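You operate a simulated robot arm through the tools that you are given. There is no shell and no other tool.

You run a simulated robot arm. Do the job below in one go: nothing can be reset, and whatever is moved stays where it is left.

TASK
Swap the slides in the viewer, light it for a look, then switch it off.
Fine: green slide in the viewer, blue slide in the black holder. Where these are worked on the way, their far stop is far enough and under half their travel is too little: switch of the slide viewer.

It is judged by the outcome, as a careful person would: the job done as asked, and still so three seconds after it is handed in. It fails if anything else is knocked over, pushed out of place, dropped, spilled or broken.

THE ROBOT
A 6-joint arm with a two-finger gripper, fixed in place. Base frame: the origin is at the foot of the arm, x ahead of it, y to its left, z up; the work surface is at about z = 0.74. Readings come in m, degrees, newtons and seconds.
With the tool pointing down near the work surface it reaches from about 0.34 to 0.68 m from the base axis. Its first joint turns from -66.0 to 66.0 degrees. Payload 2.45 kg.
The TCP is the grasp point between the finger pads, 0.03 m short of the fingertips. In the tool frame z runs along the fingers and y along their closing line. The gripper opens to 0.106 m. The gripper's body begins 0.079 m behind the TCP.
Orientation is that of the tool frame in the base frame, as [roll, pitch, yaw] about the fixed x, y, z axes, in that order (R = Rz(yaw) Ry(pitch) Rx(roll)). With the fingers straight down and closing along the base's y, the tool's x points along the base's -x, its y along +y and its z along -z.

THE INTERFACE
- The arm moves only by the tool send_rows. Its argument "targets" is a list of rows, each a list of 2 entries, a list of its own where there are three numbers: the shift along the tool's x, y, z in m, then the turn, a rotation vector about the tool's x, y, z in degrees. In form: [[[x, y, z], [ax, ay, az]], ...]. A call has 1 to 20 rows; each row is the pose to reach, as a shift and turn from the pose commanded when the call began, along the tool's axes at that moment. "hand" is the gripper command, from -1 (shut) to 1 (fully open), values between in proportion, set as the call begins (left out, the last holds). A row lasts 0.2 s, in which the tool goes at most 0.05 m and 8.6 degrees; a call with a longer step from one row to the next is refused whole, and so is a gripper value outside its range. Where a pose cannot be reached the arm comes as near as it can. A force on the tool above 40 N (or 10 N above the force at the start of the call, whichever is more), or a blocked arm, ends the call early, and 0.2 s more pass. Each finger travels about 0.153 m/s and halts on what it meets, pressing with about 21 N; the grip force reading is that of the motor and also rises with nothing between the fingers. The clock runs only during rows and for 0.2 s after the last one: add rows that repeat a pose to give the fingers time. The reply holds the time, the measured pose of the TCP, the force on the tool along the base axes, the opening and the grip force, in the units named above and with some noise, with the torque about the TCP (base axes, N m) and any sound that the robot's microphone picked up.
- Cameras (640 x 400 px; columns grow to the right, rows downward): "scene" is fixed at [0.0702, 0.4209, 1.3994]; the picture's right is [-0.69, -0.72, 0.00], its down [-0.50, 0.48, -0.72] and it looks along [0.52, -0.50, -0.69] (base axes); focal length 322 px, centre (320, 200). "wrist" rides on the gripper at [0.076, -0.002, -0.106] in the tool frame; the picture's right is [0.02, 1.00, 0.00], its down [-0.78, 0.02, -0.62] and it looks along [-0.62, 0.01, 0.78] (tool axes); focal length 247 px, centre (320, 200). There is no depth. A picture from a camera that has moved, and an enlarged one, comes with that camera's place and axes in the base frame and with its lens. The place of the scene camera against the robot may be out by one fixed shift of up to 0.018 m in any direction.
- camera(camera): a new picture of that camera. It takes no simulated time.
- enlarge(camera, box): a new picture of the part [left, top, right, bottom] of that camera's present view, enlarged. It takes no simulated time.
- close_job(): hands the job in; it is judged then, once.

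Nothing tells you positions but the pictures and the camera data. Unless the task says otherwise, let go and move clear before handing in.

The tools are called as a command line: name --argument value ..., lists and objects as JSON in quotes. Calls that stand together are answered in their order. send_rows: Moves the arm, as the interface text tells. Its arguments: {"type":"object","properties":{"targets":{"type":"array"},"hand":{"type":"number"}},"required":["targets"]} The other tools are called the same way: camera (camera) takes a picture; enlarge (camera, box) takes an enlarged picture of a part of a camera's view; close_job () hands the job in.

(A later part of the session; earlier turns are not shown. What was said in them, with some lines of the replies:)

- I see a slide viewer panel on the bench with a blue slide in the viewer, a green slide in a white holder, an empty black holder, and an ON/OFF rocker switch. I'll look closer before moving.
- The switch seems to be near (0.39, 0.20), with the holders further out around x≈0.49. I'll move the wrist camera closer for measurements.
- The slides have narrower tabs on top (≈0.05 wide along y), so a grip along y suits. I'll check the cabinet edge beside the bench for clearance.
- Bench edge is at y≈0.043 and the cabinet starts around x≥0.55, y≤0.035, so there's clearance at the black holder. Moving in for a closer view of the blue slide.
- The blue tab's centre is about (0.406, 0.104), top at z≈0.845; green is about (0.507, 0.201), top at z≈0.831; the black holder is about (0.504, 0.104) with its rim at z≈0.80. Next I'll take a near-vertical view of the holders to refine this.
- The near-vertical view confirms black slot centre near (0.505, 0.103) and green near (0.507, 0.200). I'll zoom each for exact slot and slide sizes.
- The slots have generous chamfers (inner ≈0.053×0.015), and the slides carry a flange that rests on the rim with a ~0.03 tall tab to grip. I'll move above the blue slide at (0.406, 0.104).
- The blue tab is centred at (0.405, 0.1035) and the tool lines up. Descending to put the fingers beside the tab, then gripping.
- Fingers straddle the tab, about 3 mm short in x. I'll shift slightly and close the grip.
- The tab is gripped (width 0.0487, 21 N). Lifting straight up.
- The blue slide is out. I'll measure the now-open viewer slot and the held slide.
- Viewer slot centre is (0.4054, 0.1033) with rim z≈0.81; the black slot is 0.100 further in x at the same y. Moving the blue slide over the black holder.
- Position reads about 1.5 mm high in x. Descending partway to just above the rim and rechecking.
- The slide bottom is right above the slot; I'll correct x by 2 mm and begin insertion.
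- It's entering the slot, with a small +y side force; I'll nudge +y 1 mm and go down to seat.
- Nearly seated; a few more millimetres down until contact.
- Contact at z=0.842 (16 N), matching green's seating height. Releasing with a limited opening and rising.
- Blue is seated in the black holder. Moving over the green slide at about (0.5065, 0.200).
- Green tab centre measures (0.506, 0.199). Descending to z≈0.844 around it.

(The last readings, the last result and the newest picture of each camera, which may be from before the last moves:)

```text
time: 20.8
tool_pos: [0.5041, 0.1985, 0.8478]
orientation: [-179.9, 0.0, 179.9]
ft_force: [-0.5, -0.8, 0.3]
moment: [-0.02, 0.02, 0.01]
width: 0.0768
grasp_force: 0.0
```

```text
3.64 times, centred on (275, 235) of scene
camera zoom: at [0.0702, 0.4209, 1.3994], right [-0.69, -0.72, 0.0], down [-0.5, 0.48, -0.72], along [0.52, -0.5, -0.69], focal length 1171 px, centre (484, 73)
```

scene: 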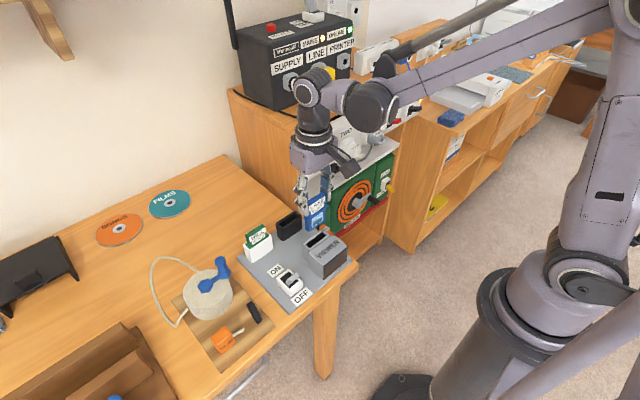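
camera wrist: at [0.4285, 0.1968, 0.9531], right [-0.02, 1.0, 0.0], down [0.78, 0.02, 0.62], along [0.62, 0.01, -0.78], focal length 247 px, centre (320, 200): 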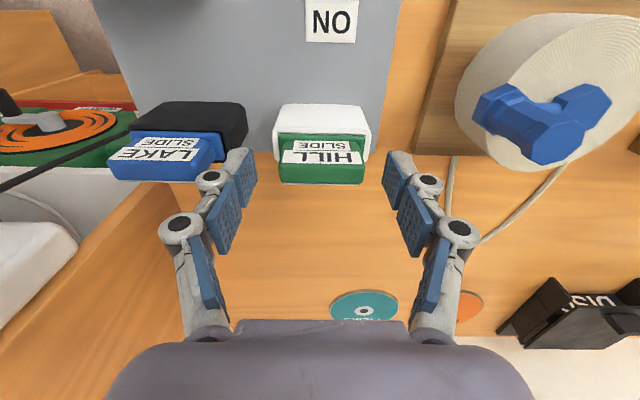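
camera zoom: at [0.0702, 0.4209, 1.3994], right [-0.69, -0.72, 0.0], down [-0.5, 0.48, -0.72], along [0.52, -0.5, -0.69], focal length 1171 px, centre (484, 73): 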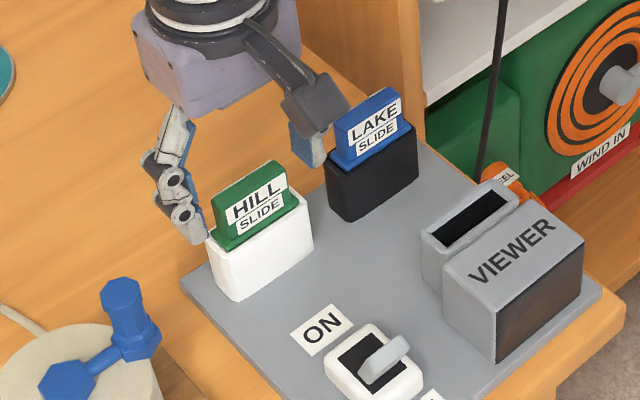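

Aligned; small correction then grip.

send_rows --targets '[[[-0.0015, 0, 0.003], [0, 0, 0]], [[-0.0015, 0, 0.003], [0, 0, 0]]]'

send_rows --targets '[[[0, 0, 0], [0, 0, 0]], [[0, 0, 0], [0, 0, 0]], [[0, 0, 0], [0, 0, 0]]]' --hand -1

enlarge --camera "wrist" --box '[260, 75, 380, 195]'

```text
time: 21.4
tool_pos: [0.5053, 0.1988, 0.8464]
orientation: [180.0, 0.0, -180.0]
ft_force: [0.0, -0.1, 0.2]
moment: [0.0, -0.01, 0.0]
width: 0.0769
grasp_force: 0.1
```

```text
time: 22.2
tool_pos: [0.5056, 0.198, 0.8458]
orientation: [180.0, -0.1, -179.9]
ft_force: [0.1, 1.9, 4.6]
moment: [0.03, 0.02, 0.0]
width: 0.0491
grasp_force: 20.4
```

```text
3.33 times, centred on (320, 135) of wrist
camera zoom: at [0.4301, 0.1969, 0.9504], right [-0.02, 1.0, 0.0], down [0.78, 0.02, 0.62], along [0.62, 0.01, -0.78], focal length 823 px, centre (320, 417)
```

zoom: 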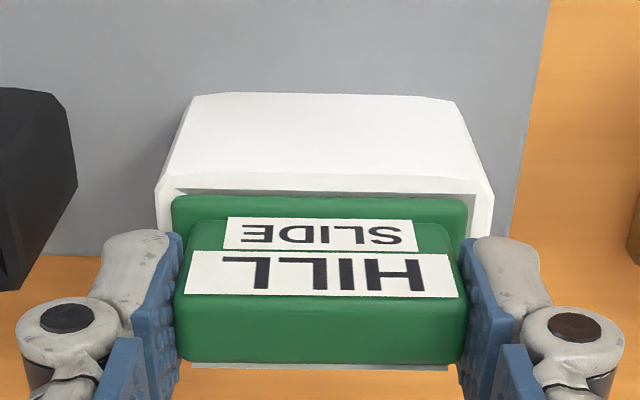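

Green gripped. Lifting it clear.

send_rows --targets '[[[0, 0, -0.01], [0, 0, 0]], [[0, 0, -0.03], [0, 0, 0]], [[0, 0, -0.06], [0, 0, 0]], [[0, 0, -0.09], [0, 0, 0]], [[0, 0, -0.1], [0, 0, 0]], [[0, 0, -0.1], [0, 0, 0]]]'

camera --camera "wrist"

enlarge --camera "wrist" --box '[260, 75, 380, 195]'

```text
time: 23.6
tool_pos: [0.5076, 0.1982, 0.9457]
orientation: [179.9, 0.0, -180.0]
ft_force: [0.1, -0.1, -0.6]
moment: [-0.01, 0.03, 0.01]
width: 0.049
grasp_force: 21.0
```

```text
taken
camera wrist: at [0.4315, 0.1959, 1.0511], right [-0.02, 1.0, 0.0], down [0.78, 0.02, 0.62], along [0.62, 0.01, -0.78], focal length 247 px, centre (320, 200)
```

wrist: 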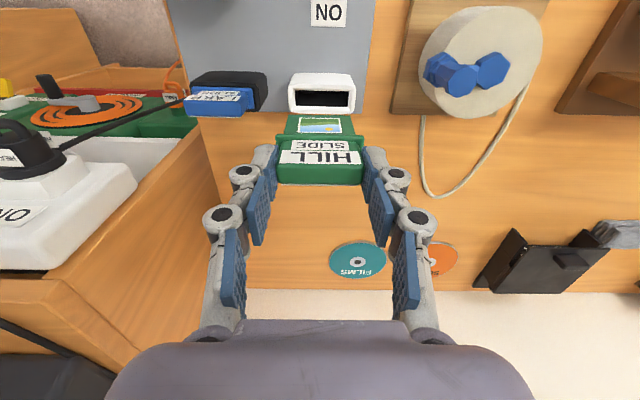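

```text
3.33 times, centred on (320, 135) of wrist
camera zoom: at [0.4315, 0.1959, 1.0511], right [-0.02, 1.0, 0.0], down [0.78, 0.02, 0.62], along [0.62, 0.01, -0.78], focal length 823 px, centre (320, 417)
```

zoom: 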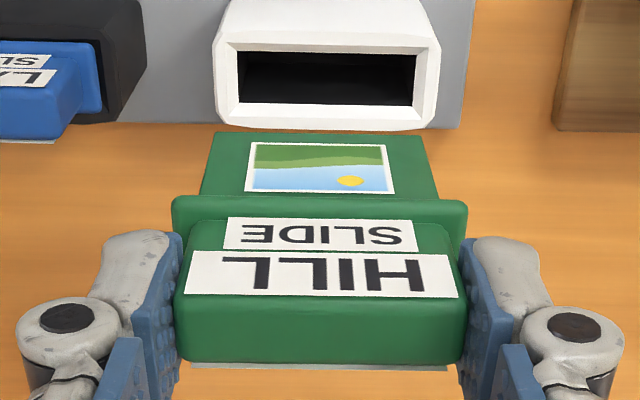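

Moving green over the viewer slot, target TCP (0.406, 0.1037).

send_rows --targets '[[[0.025, -0.0236, 0], [0, 0, 0]], [[0.05, -0.0472, 0], [0, 0, 0]], [[0.075, -0.0708, 0], [0, 0, 0]], [[0.1, -0.0944, 0], [0, 0, 0]], [[0.1, -0.0944, 0.015], [0, 0, 0]], [[0.1, -0.0944, 0.03], [0, 0, 0]], [[0.1, -0.0944, 0.03], [0, 0, 0]], [[0.1, -0.0944, 0.03], [0, 0, 0]]]'

enlarge --camera "wrist" --box '[260, 75, 380, 195]'

enlarge --camera "scene" --box '[260, 170, 360, 290]'

```text
time: 25.4
tool_pos: [0.408, 0.1024, 0.915]
orientation: [-180.0, 0.0, 179.9]
ft_force: [0.6, -0.1, -1.1]
moment: [0.0, 0.02, -0.03]
width: 0.0492
grasp_force: 21.2
```

```text
3.33 times, centred on (320, 135) of wrist
camera zoom: at [0.3325, 0.1021, 1.0195], right [-0.02, 1.0, 0.0], down [0.78, 0.02, 0.62], along [0.62, 0.01, -0.78], focal length 823 px, centre (320, 417)
```

zoom: 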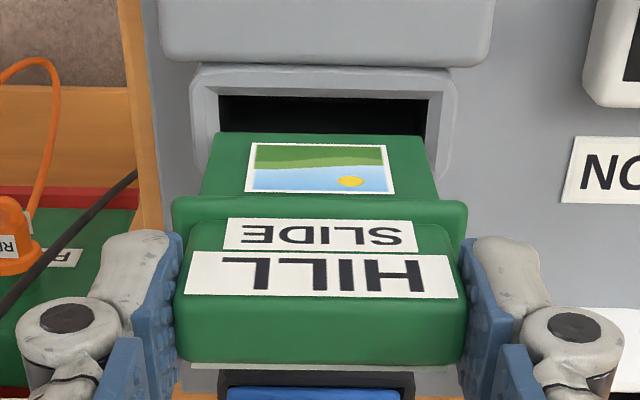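

```text
3.33 times, centred on (310, 230) of scene
camera zoom: at [0.0702, 0.4209, 1.3994], right [-0.69, -0.72, 0.0], down [-0.5, 0.48, -0.72], along [0.52, -0.5, -0.69], focal length 1074 px, centre (353, 100)
```

zoom: 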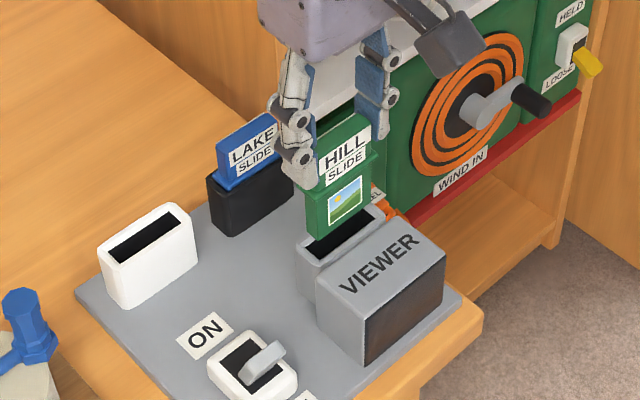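

Need about −2.4 mm in x. Correcting and beginning insertion.

send_rows --targets '[[[0.0024, 0.0004, 0], [0, 0, 0]], [[0.0024, 0.0004, 0.008], [0, 0, 0]], [[0.0024, 0.0004, 0.016], [0, 0, 0]], [[0.0024, 0.0004, 0.016], [0, 0, 0]], [[0.0024, 0.0004, 0.016], [0, 0, 0]]]'

enlarge --camera "wrist" --box '[260, 75, 380, 195]'

enlarge --camera "scene" --box '[280, 180, 360, 280]'

```text
time: 26.6
tool_pos: [0.4067, 0.1052, 0.8998]
orientation: [180.0, 0.0, -180.0]
ft_force: [0.3, -0.3, -0.8]
moment: [0.02, -0.03, 0.03]
width: 0.0488
grasp_force: 20.9
```

```text
3.33 times, centred on (320, 135) of wrist
camera zoom: at [0.3303, 0.1036, 1.0051], right [-0.02, 1.0, 0.0], down [0.78, 0.02, 0.62], along [0.62, 0.01, -0.78], focal length 823 px, centre (320, 417)
```

zoom: 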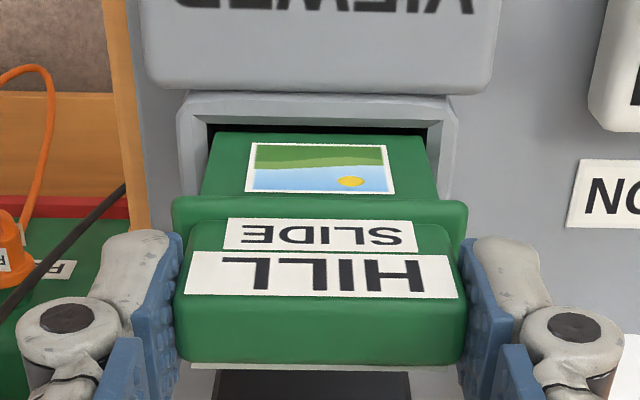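

```text
4.00 times, centred on (320, 230) of scene
camera zoom: at [0.0702, 0.4209, 1.3994], right [-0.69, -0.72, 0.0], down [-0.5, 0.48, -0.72], along [0.52, -0.5, -0.69], focal length 1288 px, centre (320, 80)
```

zoom: 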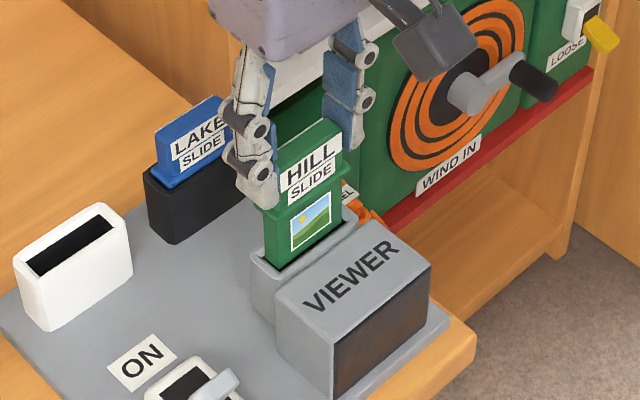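

y has drifted ~1.3 mm high; correcting and descending into the slot.

send_rows --targets '[[[0, -0.0013, 0], [0, 0, 0]], [[0, -0.0013, 0.005], [0, 0, 0]], [[0, -0.0013, 0.01], [0, 0, 0]], [[0, -0.0013, 0.015], [0, 0, 0]], [[0, -0.0013, 0.02], [0, 0, 0]], [[0, -0.0013, 0.02], [0, 0, 0]]]'

enlarge --camera "wrist" --box '[260, 75, 380, 195]'

enlarge --camera "scene" --box '[280, 180, 360, 280]'

```text
time: 28.0
tool_pos: [0.4061, 0.1043, 0.8796]
orientation: [-179.9, 0.0, -180.0]
ft_force: [0.0, -0.3, -0.5]
moment: [0.0, -0.03, -0.01]
width: 0.0489
grasp_force: 20.9
```

```text
3.33 times, centred on (320, 135) of wrist
camera zoom: at [0.3294, 0.1026, 0.9851], right [-0.02, 1.0, 0.0], down [0.78, 0.02, 0.62], along [0.62, 0.01, -0.78], focal length 823 px, centre (320, 417)
```

zoom: 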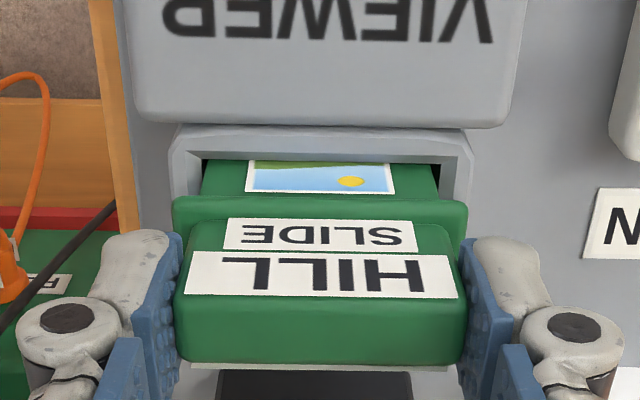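

```text
4.00 times, centred on (320, 230) of scene
camera zoom: at [0.0702, 0.4209, 1.3994], right [-0.69, -0.72, 0.0], down [-0.5, 0.48, -0.72], along [0.52, -0.5, -0.69], focal length 1288 px, centre (320, 80)
```

zoom: 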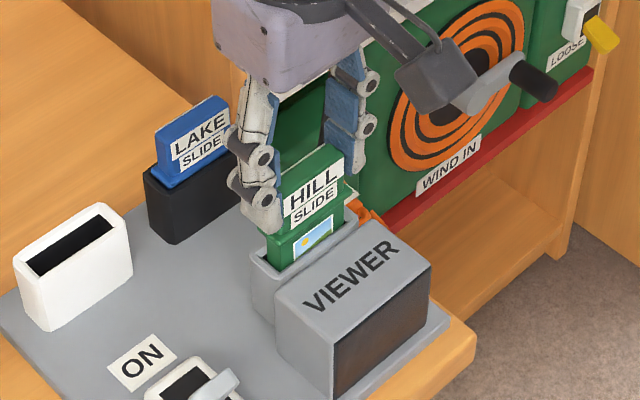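

Sliding in with no side force. Continuing to the seat at z≈0.859.

send_rows --targets '[[[0, 0, 0.005], [0, 0, 0]], [[0, 0, 0.01], [0, 0, 0]], [[0, 0, 0.015], [0, 0, 0]], [[0, 0, 0.018], [0, 0, 0]], [[0, 0, 0.021], [0, 0, 0]], [[0, 0, 0.021], [0, 0, 0]]]'

enlarge --camera "wrist" --box '[260, 75, 380, 195]'

enlarge --camera "scene" --box '[280, 180, 360, 280]'

```text
time: 29.4
tool_pos: [0.4055, 0.103, 0.8586]
orientation: [180.0, 0.0, -180.0]
ft_force: [0.2, 4.6, -0.3]
moment: [0.35, 0.02, 0.03]
width: 0.049
grasp_force: 20.9
```

```text
3.33 times, centred on (320, 135) of wrist
camera zoom: at [0.3285, 0.1012, 0.9639], right [-0.02, 1.0, 0.0], down [0.78, 0.02, 0.62], along [0.62, 0.01, -0.78], focal length 823 px, centre (320, 417)
```

zoom: 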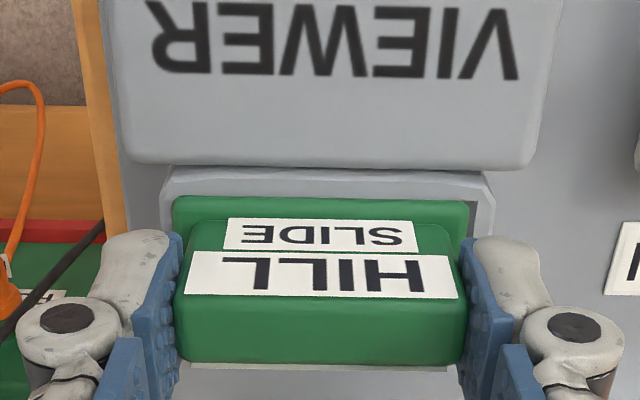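

```text
4.00 times, centred on (320, 230) of scene
camera zoom: at [0.0702, 0.421, 1.3994], right [-0.69, -0.72, 0.0], down [-0.5, 0.48, -0.72], along [0.52, -0.5, -0.69], focal length 1288 px, centre (320, 80)
```

zoom: 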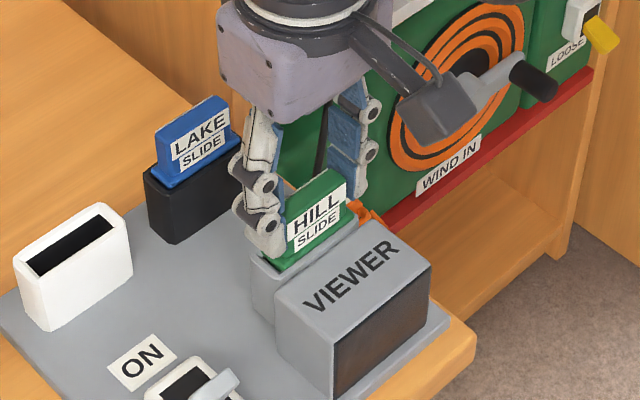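

Almost seated; nudging +y 1 mm and pressing down to contact.

send_rows --targets '[[[0, 0.001, 0.001], [0, 0, 0]], [[0, 0.001, 0.002], [0, 0, 0]], [[0, 0.001, 0.003], [0, 0, 0]], [[0, 0.001, 0.004], [0, 0, 0]], [[0, 0.001, 0.004], [0, 0, 0]]]'

enlarge --camera "wrist" --box '[260, 75, 380, 195]'

```text
time: 30.6
tool_pos: [0.4043, 0.1036, 0.8543]
orientation: [180.0, 0.2, 179.9]
ft_force: [4.5, -7.0, 15.4]
moment: [-0.25, -0.23, -0.03]
width: 0.0489
grasp_force: 20.7
```

```text
3.33 times, centred on (320, 135) of wrist
camera zoom: at [0.328, 0.1022, 0.9599], right [-0.02, 1.0, 0.0], down [0.78, 0.02, 0.62], along [0.62, 0.01, -0.78], focal length 823 px, centre (320, 417)
```

zoom: 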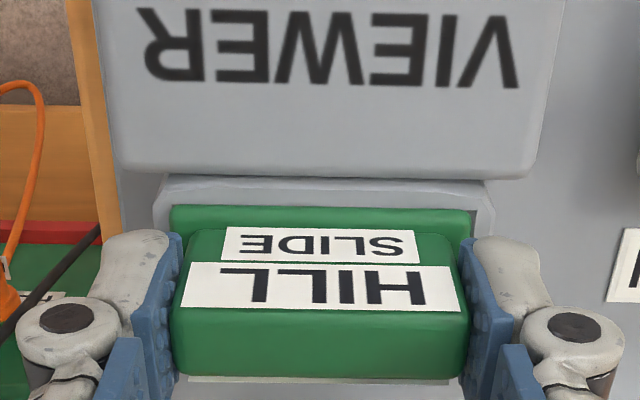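

Seated with 15 N contact. Releasing and rising.

send_rows --targets '[[[0, 0, -0.001], [0, 0, 0]], [[0, 0, -0.001], [0, 0, 0]], [[0, 0, -0.001], [0, 0, 0]]]' --hand 0.32

send_rows --targets '[[[0, 0, -0.015], [0, 0, 0]], [[0, 0, -0.04], [0, 0, 0]], [[0, 0, -0.07], [0, 0, 0]], [[0, 0, -0.07], [0, 0, 0]]]'

camera --camera "wrist"

enlarge --camera "wrist" --box '[240, 40, 440, 170]'

enlarge --camera "scene" --box '[220, 180, 380, 310]'

```text
time: 31.4
tool_pos: [0.4034, 0.1051, 0.856]
orientation: [-179.9, -0.1, -180.0]
ft_force: [-0.4, 0.4, -0.8]
moment: [0.03, 0.01, -0.02]
width: 0.0701
grasp_force: 0.0
```

```text
time: 32.4
tool_pos: [0.4046, 0.1034, 0.926]
orientation: [180.0, 0.0, 180.0]
ft_force: [1.3, 0.3, 0.0]
moment: [-0.02, -0.01, 0.03]
width: 0.0698
grasp_force: 0.1
```

```text
taken
camera wrist: at [0.329, 0.1017, 1.0316], right [-0.02, 1.0, 0.0], down [0.78, 0.02, 0.62], along [0.62, 0.01, -0.78], focal length 247 px, centre (320, 200)
```

wrist: 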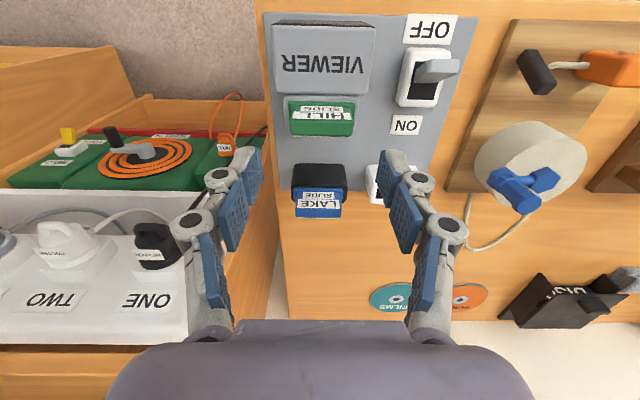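

```text
3.08 times, centred on (340, 105) of wrist
camera zoom: at [0.329, 0.1017, 1.0316], right [-0.02, 1.0, 0.0], down [0.78, 0.02, 0.62], along [0.62, 0.01, -0.78], focal length 760 px, centre (258, 492)
```

zoom: 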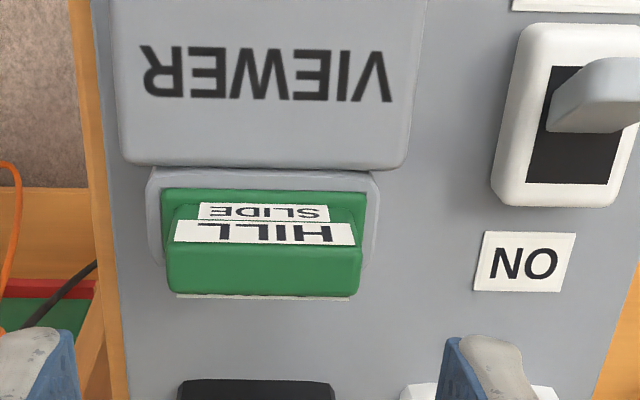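

```text
3.08 times, centred on (300, 245) of scene
camera zoom: at [0.0702, 0.4209, 1.3994], right [-0.69, -0.72, 0.0], down [-0.5, 0.48, -0.72], along [0.52, -0.5, -0.69], focal length 991 px, centre (382, 62)
```

zoom: 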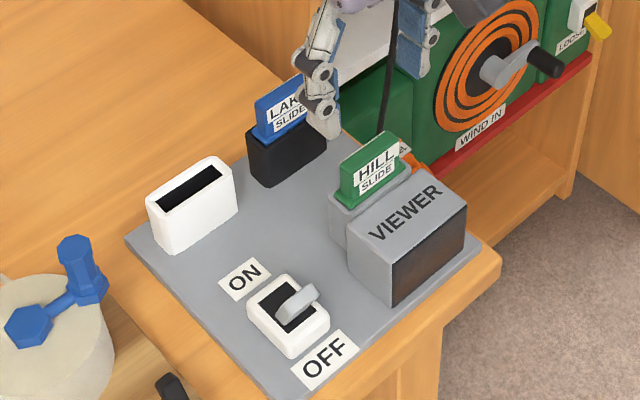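

Green is seated in the viewer. Now moving over toward the switch for a close look at its lever.

send_rows --targets '[[[0, 0.033, -0.005], [0, 0, 0]], [[0, 0.066, -0.01], [0, 0, 0]], [[0, 0.098, -0.015], [0, 0, 0]], [[0, 0.098, -0.015], [0, 0, 0]], [[0, 0.098, -0.015], [0, 0, 0]]]' --hand -1

camera --camera "wrist"

enlarge --camera "wrist" --box '[250, 10, 390, 140]'

enlarge --camera "scene" --box '[260, 250, 340, 310]'

```text
time: 33.6
tool_pos: [0.4064, 0.2026, 0.9407]
orientation: [-180.0, -0.1, -180.0]
ft_force: [-0.3, -0.1, -0.6]
moment: [-0.01, 0.0, -0.03]
width: 0.0
grasp_force: 21.1
```

```text
taken
camera wrist: at [0.3291, 0.201, 1.0444], right [-0.02, 1.0, 0.0], down [0.78, 0.02, 0.62], along [0.62, 0.01, -0.78], focal length 247 px, centre (320, 200)
```

wrist: 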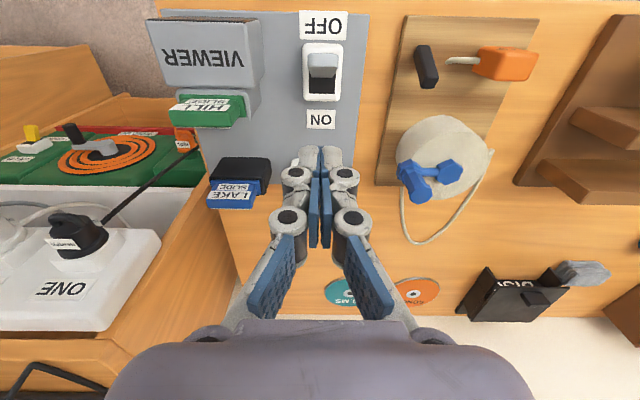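

```text
3.08 times, centred on (320, 75) of wrist
camera zoom: at [0.3291, 0.201, 1.0444], right [-0.02, 1.0, 0.0], down [0.78, 0.02, 0.62], along [0.62, 0.01, -0.78], focal length 760 px, centre (320, 585)
```

zoom: 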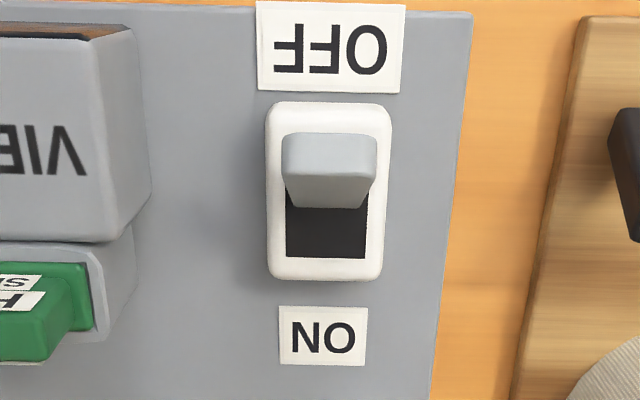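

```text
6.67 times, centred on (300, 280) of scene
camera zoom: at [0.0702, 0.421, 1.3994], right [-0.69, -0.72, 0.0], down [-0.5, 0.48, -0.72], along [0.52, -0.5, -0.69], focal length 2148 px, centre (453, -333)
```

zoom: 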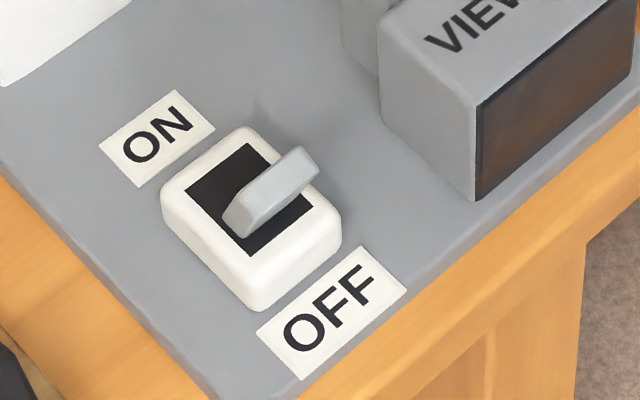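

The lever leans toward OFF: its end is near (0.366, 0.2035, 0.804) with base at x≈0.388. I'll go behind it (−x side) with closed fingers, then push toward ON (+x).

send_rows --targets '[[[0.024, 0.0005, 0], [0, 0, 0]], [[0.048, 0.0005, 0], [0, 0, 0]], [[0.071, 0.0005, 0], [0, 0, 0]], [[0.071, 0.0005, 0.03], [0, 0, 0]], [[0.071, 0.0005, 0.06], [0, 0, 0]], [[0.071, 0.0005, 0.08], [0, 0, 0]], [[0.071, 0.0005, 0.08], [0, 0, 0]]]'

camera --camera "wrist"

enlarge --camera "scene" --box '[240, 200, 360, 310]'

```text
time: 35.2
tool_pos: [0.3341, 0.2011, 0.863]
orientation: [180.0, -0.1, 180.0]
ft_force: [-0.6, 0.4, -0.4]
moment: [-0.01, 0.0, 0.02]
width: 0.0
grasp_force: 21.1
```

```text
taken
camera wrist: at [0.2574, 0.1993, 0.9664], right [-0.02, 1.0, 0.0], down [0.78, 0.02, 0.62], along [0.62, 0.01, -0.78], focal length 247 px, centre (320, 200)
```

wrist: 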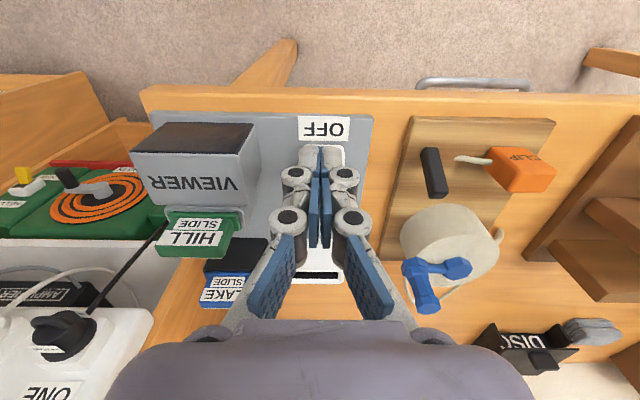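

```text
3.64 times, centred on (300, 255) of scene
camera zoom: at [0.0702, 0.4209, 1.3994], right [-0.69, -0.72, 0.0], down [-0.5, 0.48, -0.72], along [0.52, -0.5, -0.69], focal length 1171 px, centre (393, 0)
```

zoom: 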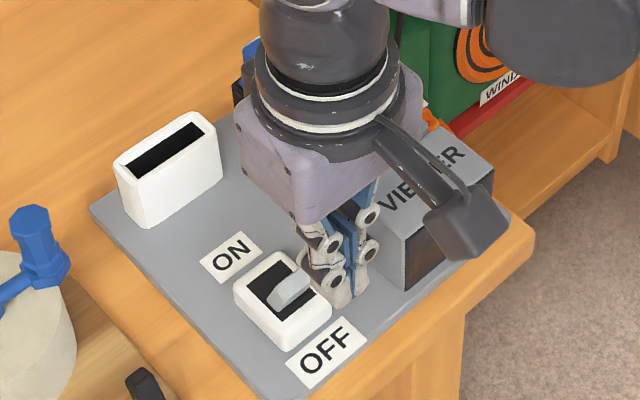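

Above the spot behind the lever. Lowering so the tips reach z≈0.784.

send_rows --targets '[[[0, 0.002, 0.015], [0, 0, 0]], [[0, 0.002, 0.03], [0, 0, 0]], [[0, 0.002, 0.04], [0, 0, 0]], [[0, 0.002, 0.048], [0, 0, 0]], [[0, 0.002, 0.048], [0, 0, 0]]]'

camera --camera "wrist"

enlarge --camera "scene" --box '[240, 200, 360, 310]'

```text
time: 36.4
tool_pos: [0.3327, 0.2032, 0.8131]
orientation: [180.0, 0.0, -180.0]
ft_force: [0.5, 0.6, 0.4]
moment: [0.0, 0.01, -0.02]
width: 0.0
grasp_force: 21.3
```

```text
taken
camera wrist: at [0.2572, 0.2016, 0.9177], right [-0.02, 1.0, 0.0], down [0.78, 0.02, 0.62], along [0.62, 0.01, -0.78], focal length 247 px, centre (320, 200)
```

wrist: 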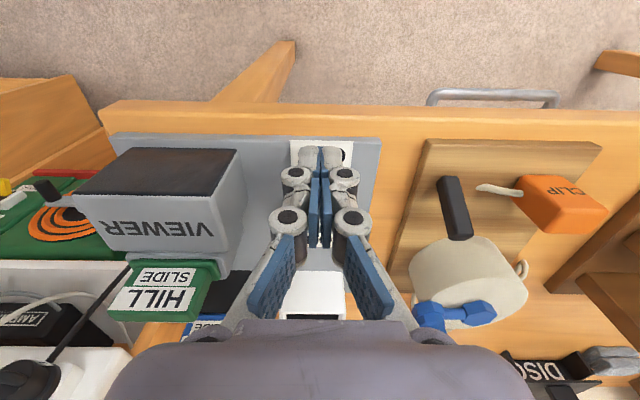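

```text
3.64 times, centred on (300, 255) of scene
camera zoom: at [0.0702, 0.4209, 1.3994], right [-0.69, -0.72, 0.0], down [-0.5, 0.48, -0.72], along [0.52, -0.5, -0.69], focal length 1171 px, centre (393, 0)
```

zoom: 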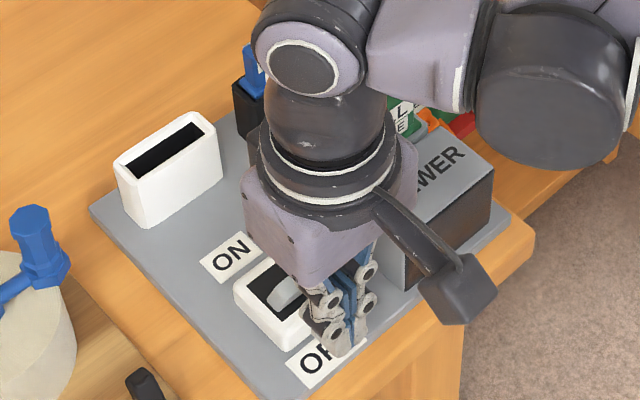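

Fingers are behind the lever. Pushing toward ON.

send_rows --targets '[[[-0.012, 0, 0], [0, 0, 0]], [[-0.022, 0, 0], [0, 0, 0]], [[-0.03, 0, 0], [0, 0, 0]], [[-0.038, 0, 0], [0, 0, 0]], [[-0.045, 0, 0], [0, 0, 0]], [[-0.05, 0, 0], [0, 0, 0]], [[-0.05, 0, 0], [0, 0, 0]]]'

camera --camera "wrist"

enlarge --camera "scene" --box '[240, 200, 360, 310]'

```text
time: 38.0
tool_pos: [0.3777, 0.2041, 0.8113]
orientation: [179.9, -0.7, -179.9]
ft_force: [-36.0, 3.8, 16.1]
moment: [0.29, 0.86, -0.05]
width: 0.0063
grasp_force: 28.7
heard: click
```

```text
taken
camera wrist: at [0.3036, 0.2017, 0.9186], right [-0.02, 1.0, 0.0], down [0.79, 0.02, 0.61], along [0.61, 0.01, -0.79], focal length 247 px, centre (320, 200)
```

wrist: 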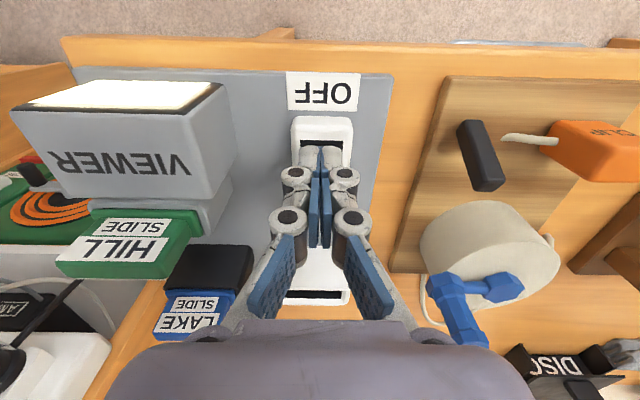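

```text
3.64 times, centred on (300, 255) of scene
camera zoom: at [0.0692, 0.4209, 1.3995], right [-0.69, -0.72, 0.0], down [-0.5, 0.48, -0.72], along [0.52, -0.5, -0.69], focal length 1171 px, centre (393, 0)
```

zoom: 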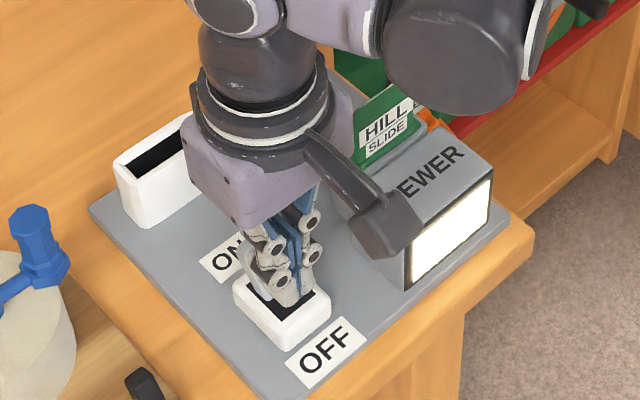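

A click was heard, the viewer is lit, and the lever is against its ON stop (36 N). Backing off and rising to look at it.

send_rows --targets '[[[0.008, 0, 0], [0, 0, 0]], [[0.018, 0, 0], [0, 0, 0]], [[0.025, 0, -0.01], [0, 0, 0]], [[0.025, 0, -0.04], [0, 0, 0]], [[0.025, 0, -0.08], [0, 0, 0]], [[0.025, 0, -0.11], [0, 0, 0]], [[0.025, 0, -0.11], [0, 0, 0]]]'

camera --camera "wrist"

enlarge --camera "scene" --box '[240, 200, 360, 310]'

```text
time: 39.6
tool_pos: [0.3562, 0.2054, 0.919]
orientation: [180.0, 0.0, 179.9]
ft_force: [0.6, -0.5, -0.1]
moment: [0.0, 0.04, -0.01]
width: 0.0
grasp_force: 28.4
```

```text
taken
camera wrist: at [0.2813, 0.2032, 1.025], right [-0.02, 1.0, 0.0], down [0.78, 0.02, 0.62], along [0.62, 0.01, -0.78], focal length 247 px, centre (320, 200)
```

wrist: 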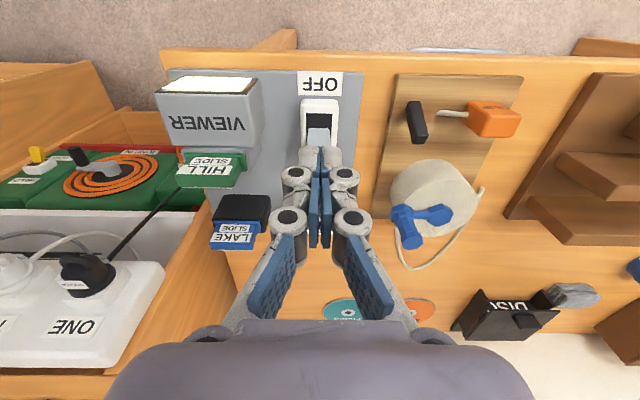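

```text
3.64 times, centred on (300, 255) of scene
camera zoom: at [0.0702, 0.421, 1.3994], right [-0.69, -0.72, 0.0], down [-0.5, 0.48, -0.72], along [0.52, -0.5, -0.69], focal length 1171 px, centre (393, 0)
```

zoom: 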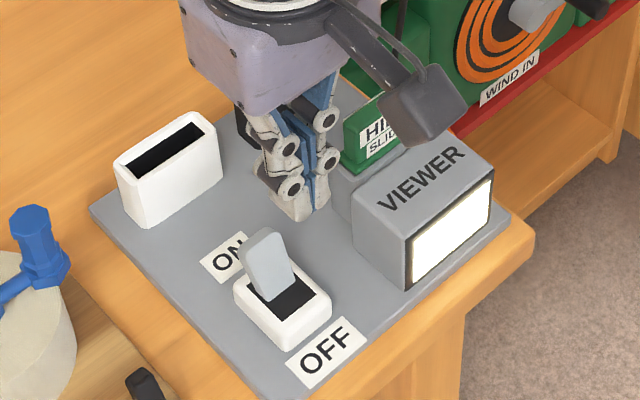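

The viewer is lit with the lever at ON. Now moving to the +x side of the lever and lowering to push it back to OFF.

send_rows --targets '[[[-0.03, -0.001, 0], [0, 0, 0]], [[-0.06, -0.001, 0], [0, 0, 0]], [[-0.092, -0.001, 0], [0, 0, 0]], [[-0.092, -0.001, 0.03], [0, 0, 0]], [[-0.092, -0.001, 0.06], [0, 0, 0]], [[-0.092, -0.001, 0.06], [0, 0, 0]]]'

camera --camera "wrist"

enlarge --camera "scene" --box '[220, 190, 360, 310]'

```text
time: 41.0
tool_pos: [0.4503, 0.2042, 0.8613]
orientation: [180.0, -0.1, 180.0]
ft_force: [0.1, -0.5, 0.2]
moment: [-0.04, -0.03, -0.07]
width: 0.0
grasp_force: 28.7
```

```text
taken
camera wrist: at [0.3751, 0.2019, 0.9667], right [-0.02, 1.0, 0.0], down [0.78, 0.02, 0.62], along [0.62, 0.01, -0.78], focal length 247 px, centre (320, 200)
```

wrist: 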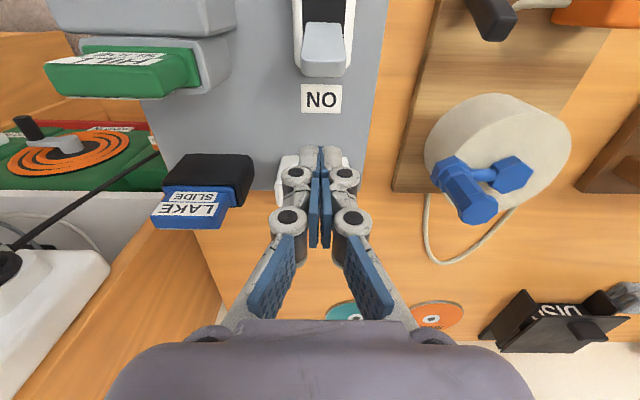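

```text
3.33 times, centred on (290, 250) of scene
camera zoom: at [0.0702, 0.4209, 1.3994], right [-0.69, -0.72, 0.0], down [-0.5, 0.48, -0.72], along [0.52, -0.5, -0.69], focal length 1074 px, centre (420, 33)
```

zoom: 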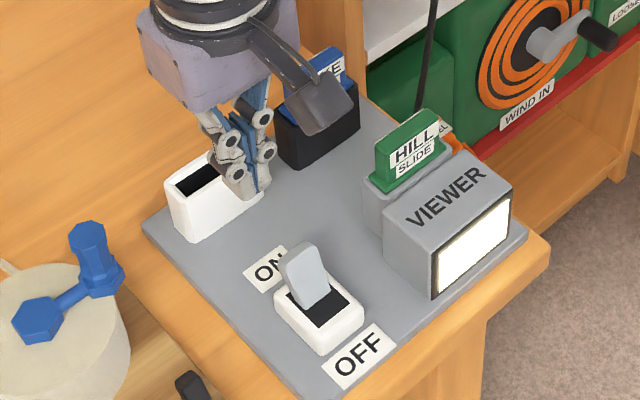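

Clear gap between the lever end (x≈0.41) and the white holder (x≈0.49). Lowering.

send_rows --targets '[[[0, 0, 0.015], [0, 0, 0]], [[0, 0, 0.03], [0, 0, 0]], [[0, 0, 0.048], [0, 0, 0]], [[0, 0, 0.048], [0, 0, 0]]]'

send_rows --targets '[[[0.012, 0, 0], [0, 0, 0]], [[0.024, 0, 0], [0, 0, 0]], [[0.034, 0, 0], [0, 0, 0]], [[0.043, 0, 0], [0, 0, 0]], [[0.05, 0, 0], [0, 0, 0]], [[0.055, 0, 0], [0, 0, 0]], [[0.055, 0, 0], [0, 0, 0]]]'

camera --camera "wrist"

enlarge --camera "scene" --box '[220, 190, 360, 310]'

```text
time: 42.0
tool_pos: [0.4505, 0.2042, 0.8142]
orientation: [-179.9, 0.1, 179.9]
ft_force: [0.1, -0.2, 0.4]
moment: [-0.01, 0.01, 0.01]
width: 0.0
grasp_force: 28.4
```

```text
time: 43.6
tool_pos: [0.3939, 0.2046, 0.8158]
orientation: [179.9, 0.0, 180.0]
ft_force: [0.6, -1.0, 0.5]
moment: [0.01, 0.02, 0.0]
width: 0.0
grasp_force: 28.1
heard: click
```

```text
taken
camera wrist: at [0.3187, 0.2028, 0.92], right [-0.02, 1.0, 0.0], down [0.78, 0.02, 0.62], along [0.62, 0.01, -0.78], focal length 247 px, centre (320, 200)
```

wrist: 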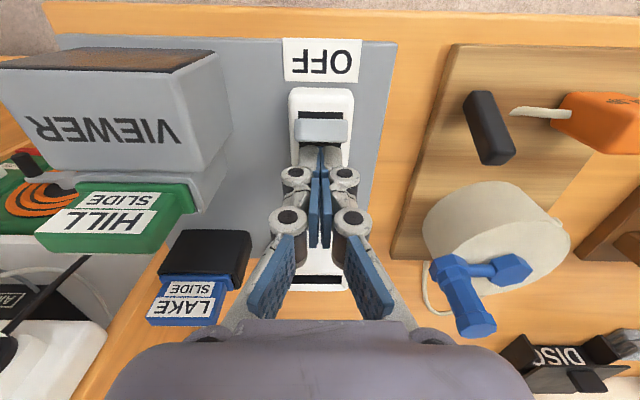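

```text
3.33 times, centred on (290, 250) of scene
camera zoom: at [0.0702, 0.4209, 1.3994], right [-0.69, -0.72, 0.0], down [-0.5, 0.48, -0.72], along [0.52, -0.5, -0.69], focal length 1074 px, centre (420, 33)
```

zoom: 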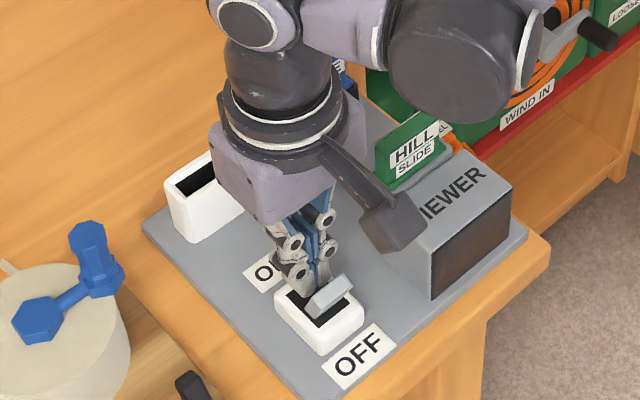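

Click heard and the light is off. I'll push slightly further to make sure the lever is at its OFF stop.

send_rows --targets '[[[0.003, 0, 0], [0, 0, 0]], [[0.006, 0, 0], [0, 0, 0]], [[0.006, 0, 0], [0, 0, 0]]]'

```text
time: 44.4
tool_pos: [0.3908, 0.2058, 0.8143]
orientation: [179.8, 0.4, 179.8]
ft_force: [19.1, 5.9, 7.7]
moment: [0.09, -0.43, -0.07]
width: 0.0061
grasp_force: 29.0
```

Firm against the OFF stop (19 N). Backing off and rising clear.

send_rows --targets '[[[-0.01, 0, 0], [0, 0, 0]], [[-0.025, 0, 0], [0, 0, 0]], [[-0.035, 0, -0.02], [0, 0, 0]], [[-0.035, 0, -0.06], [0, 0, 0]], [[-0.035, 0, -0.1], [0, 0, 0]], [[-0.035, 0, -0.14], [0, 0, 0]], [[-0.035, 0, -0.18], [0, 0, 0]], [[-0.035, 0, -0.18], [0, 0, 0]]]'

camera --camera "wrist"

enlarge --camera "wrist" --box '[160, 0, 380, 180]'

camera --camera "scene"

enlarge --camera "scene" --box '[220, 190, 360, 310]'

```text
time: 46.2
tool_pos: [0.4248, 0.2017, 0.9949]
orientation: [-180.0, 0.0, 180.0]
ft_force: [-0.3, -0.1, 0.1]
moment: [0.0, 0.0, -0.01]
width: 0.0002
grasp_force: 28.7
```

```text
taken
camera wrist: at [0.349, 0.2003, 1.0994], right [-0.02, 1.0, 0.0], down [0.78, 0.02, 0.62], along [0.62, 0.01, -0.78], focal length 247 px, centre (320, 200)
```

wrist: 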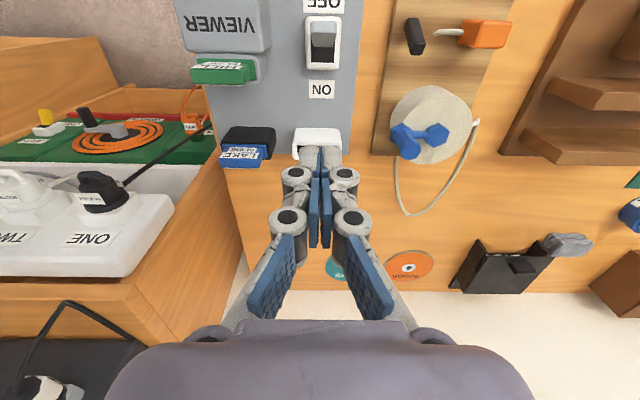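

```text
2.22 times, centred on (270, 90) of wrist
camera zoom: at [0.349, 0.2003, 1.0994], right [-0.02, 1.0, 0.0], down [0.78, 0.02, 0.62], along [0.62, 0.01, -0.78], focal length 549 px, centre (431, 444)
```

zoom: 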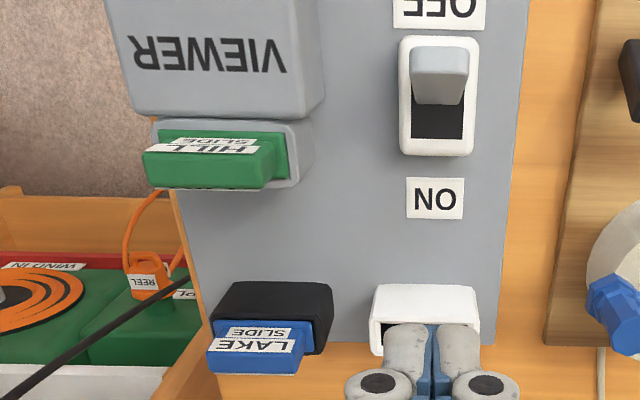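

```text
taken
```

scene: 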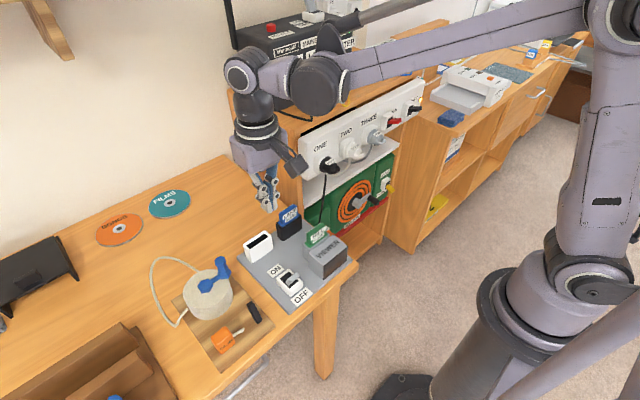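

```text
3.33 times, centred on (290, 250) of scene
camera zoom: at [0.0702, 0.4209, 1.3994], right [-0.69, -0.72, 0.0], down [-0.5, 0.48, -0.72], along [0.52, -0.5, -0.69], focal length 1074 px, centre (420, 33)
```

zoom: 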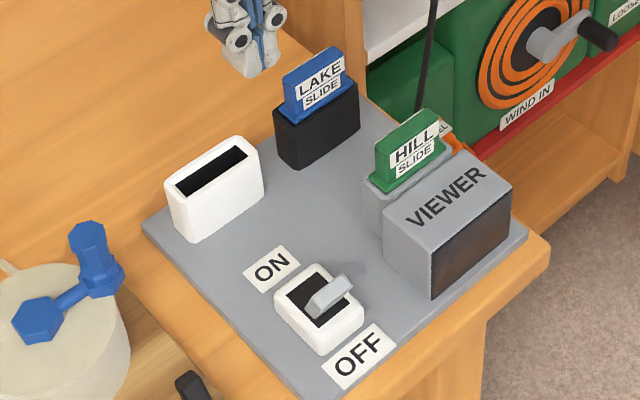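

The green slide is fully seated in the viewer and the blue slide is in the black holder. The viewer was lit and is now dark with its lever at OFF, and the arm is clear, so I'm handing the job in.

close_job

```text
The job is handed in.
```

The slides are swapped: the green slide is seated in the viewer and the blue slide is in the black holder. I pushed the switch to its ON stop and the viewer lit up. I then pushed it back to its OFF stop, and the viewer went dark.

The last pictures showed nothing else knocked over or moved, and the arm was clear when I handed the job in. The handover was accepted, but no verdict came back.
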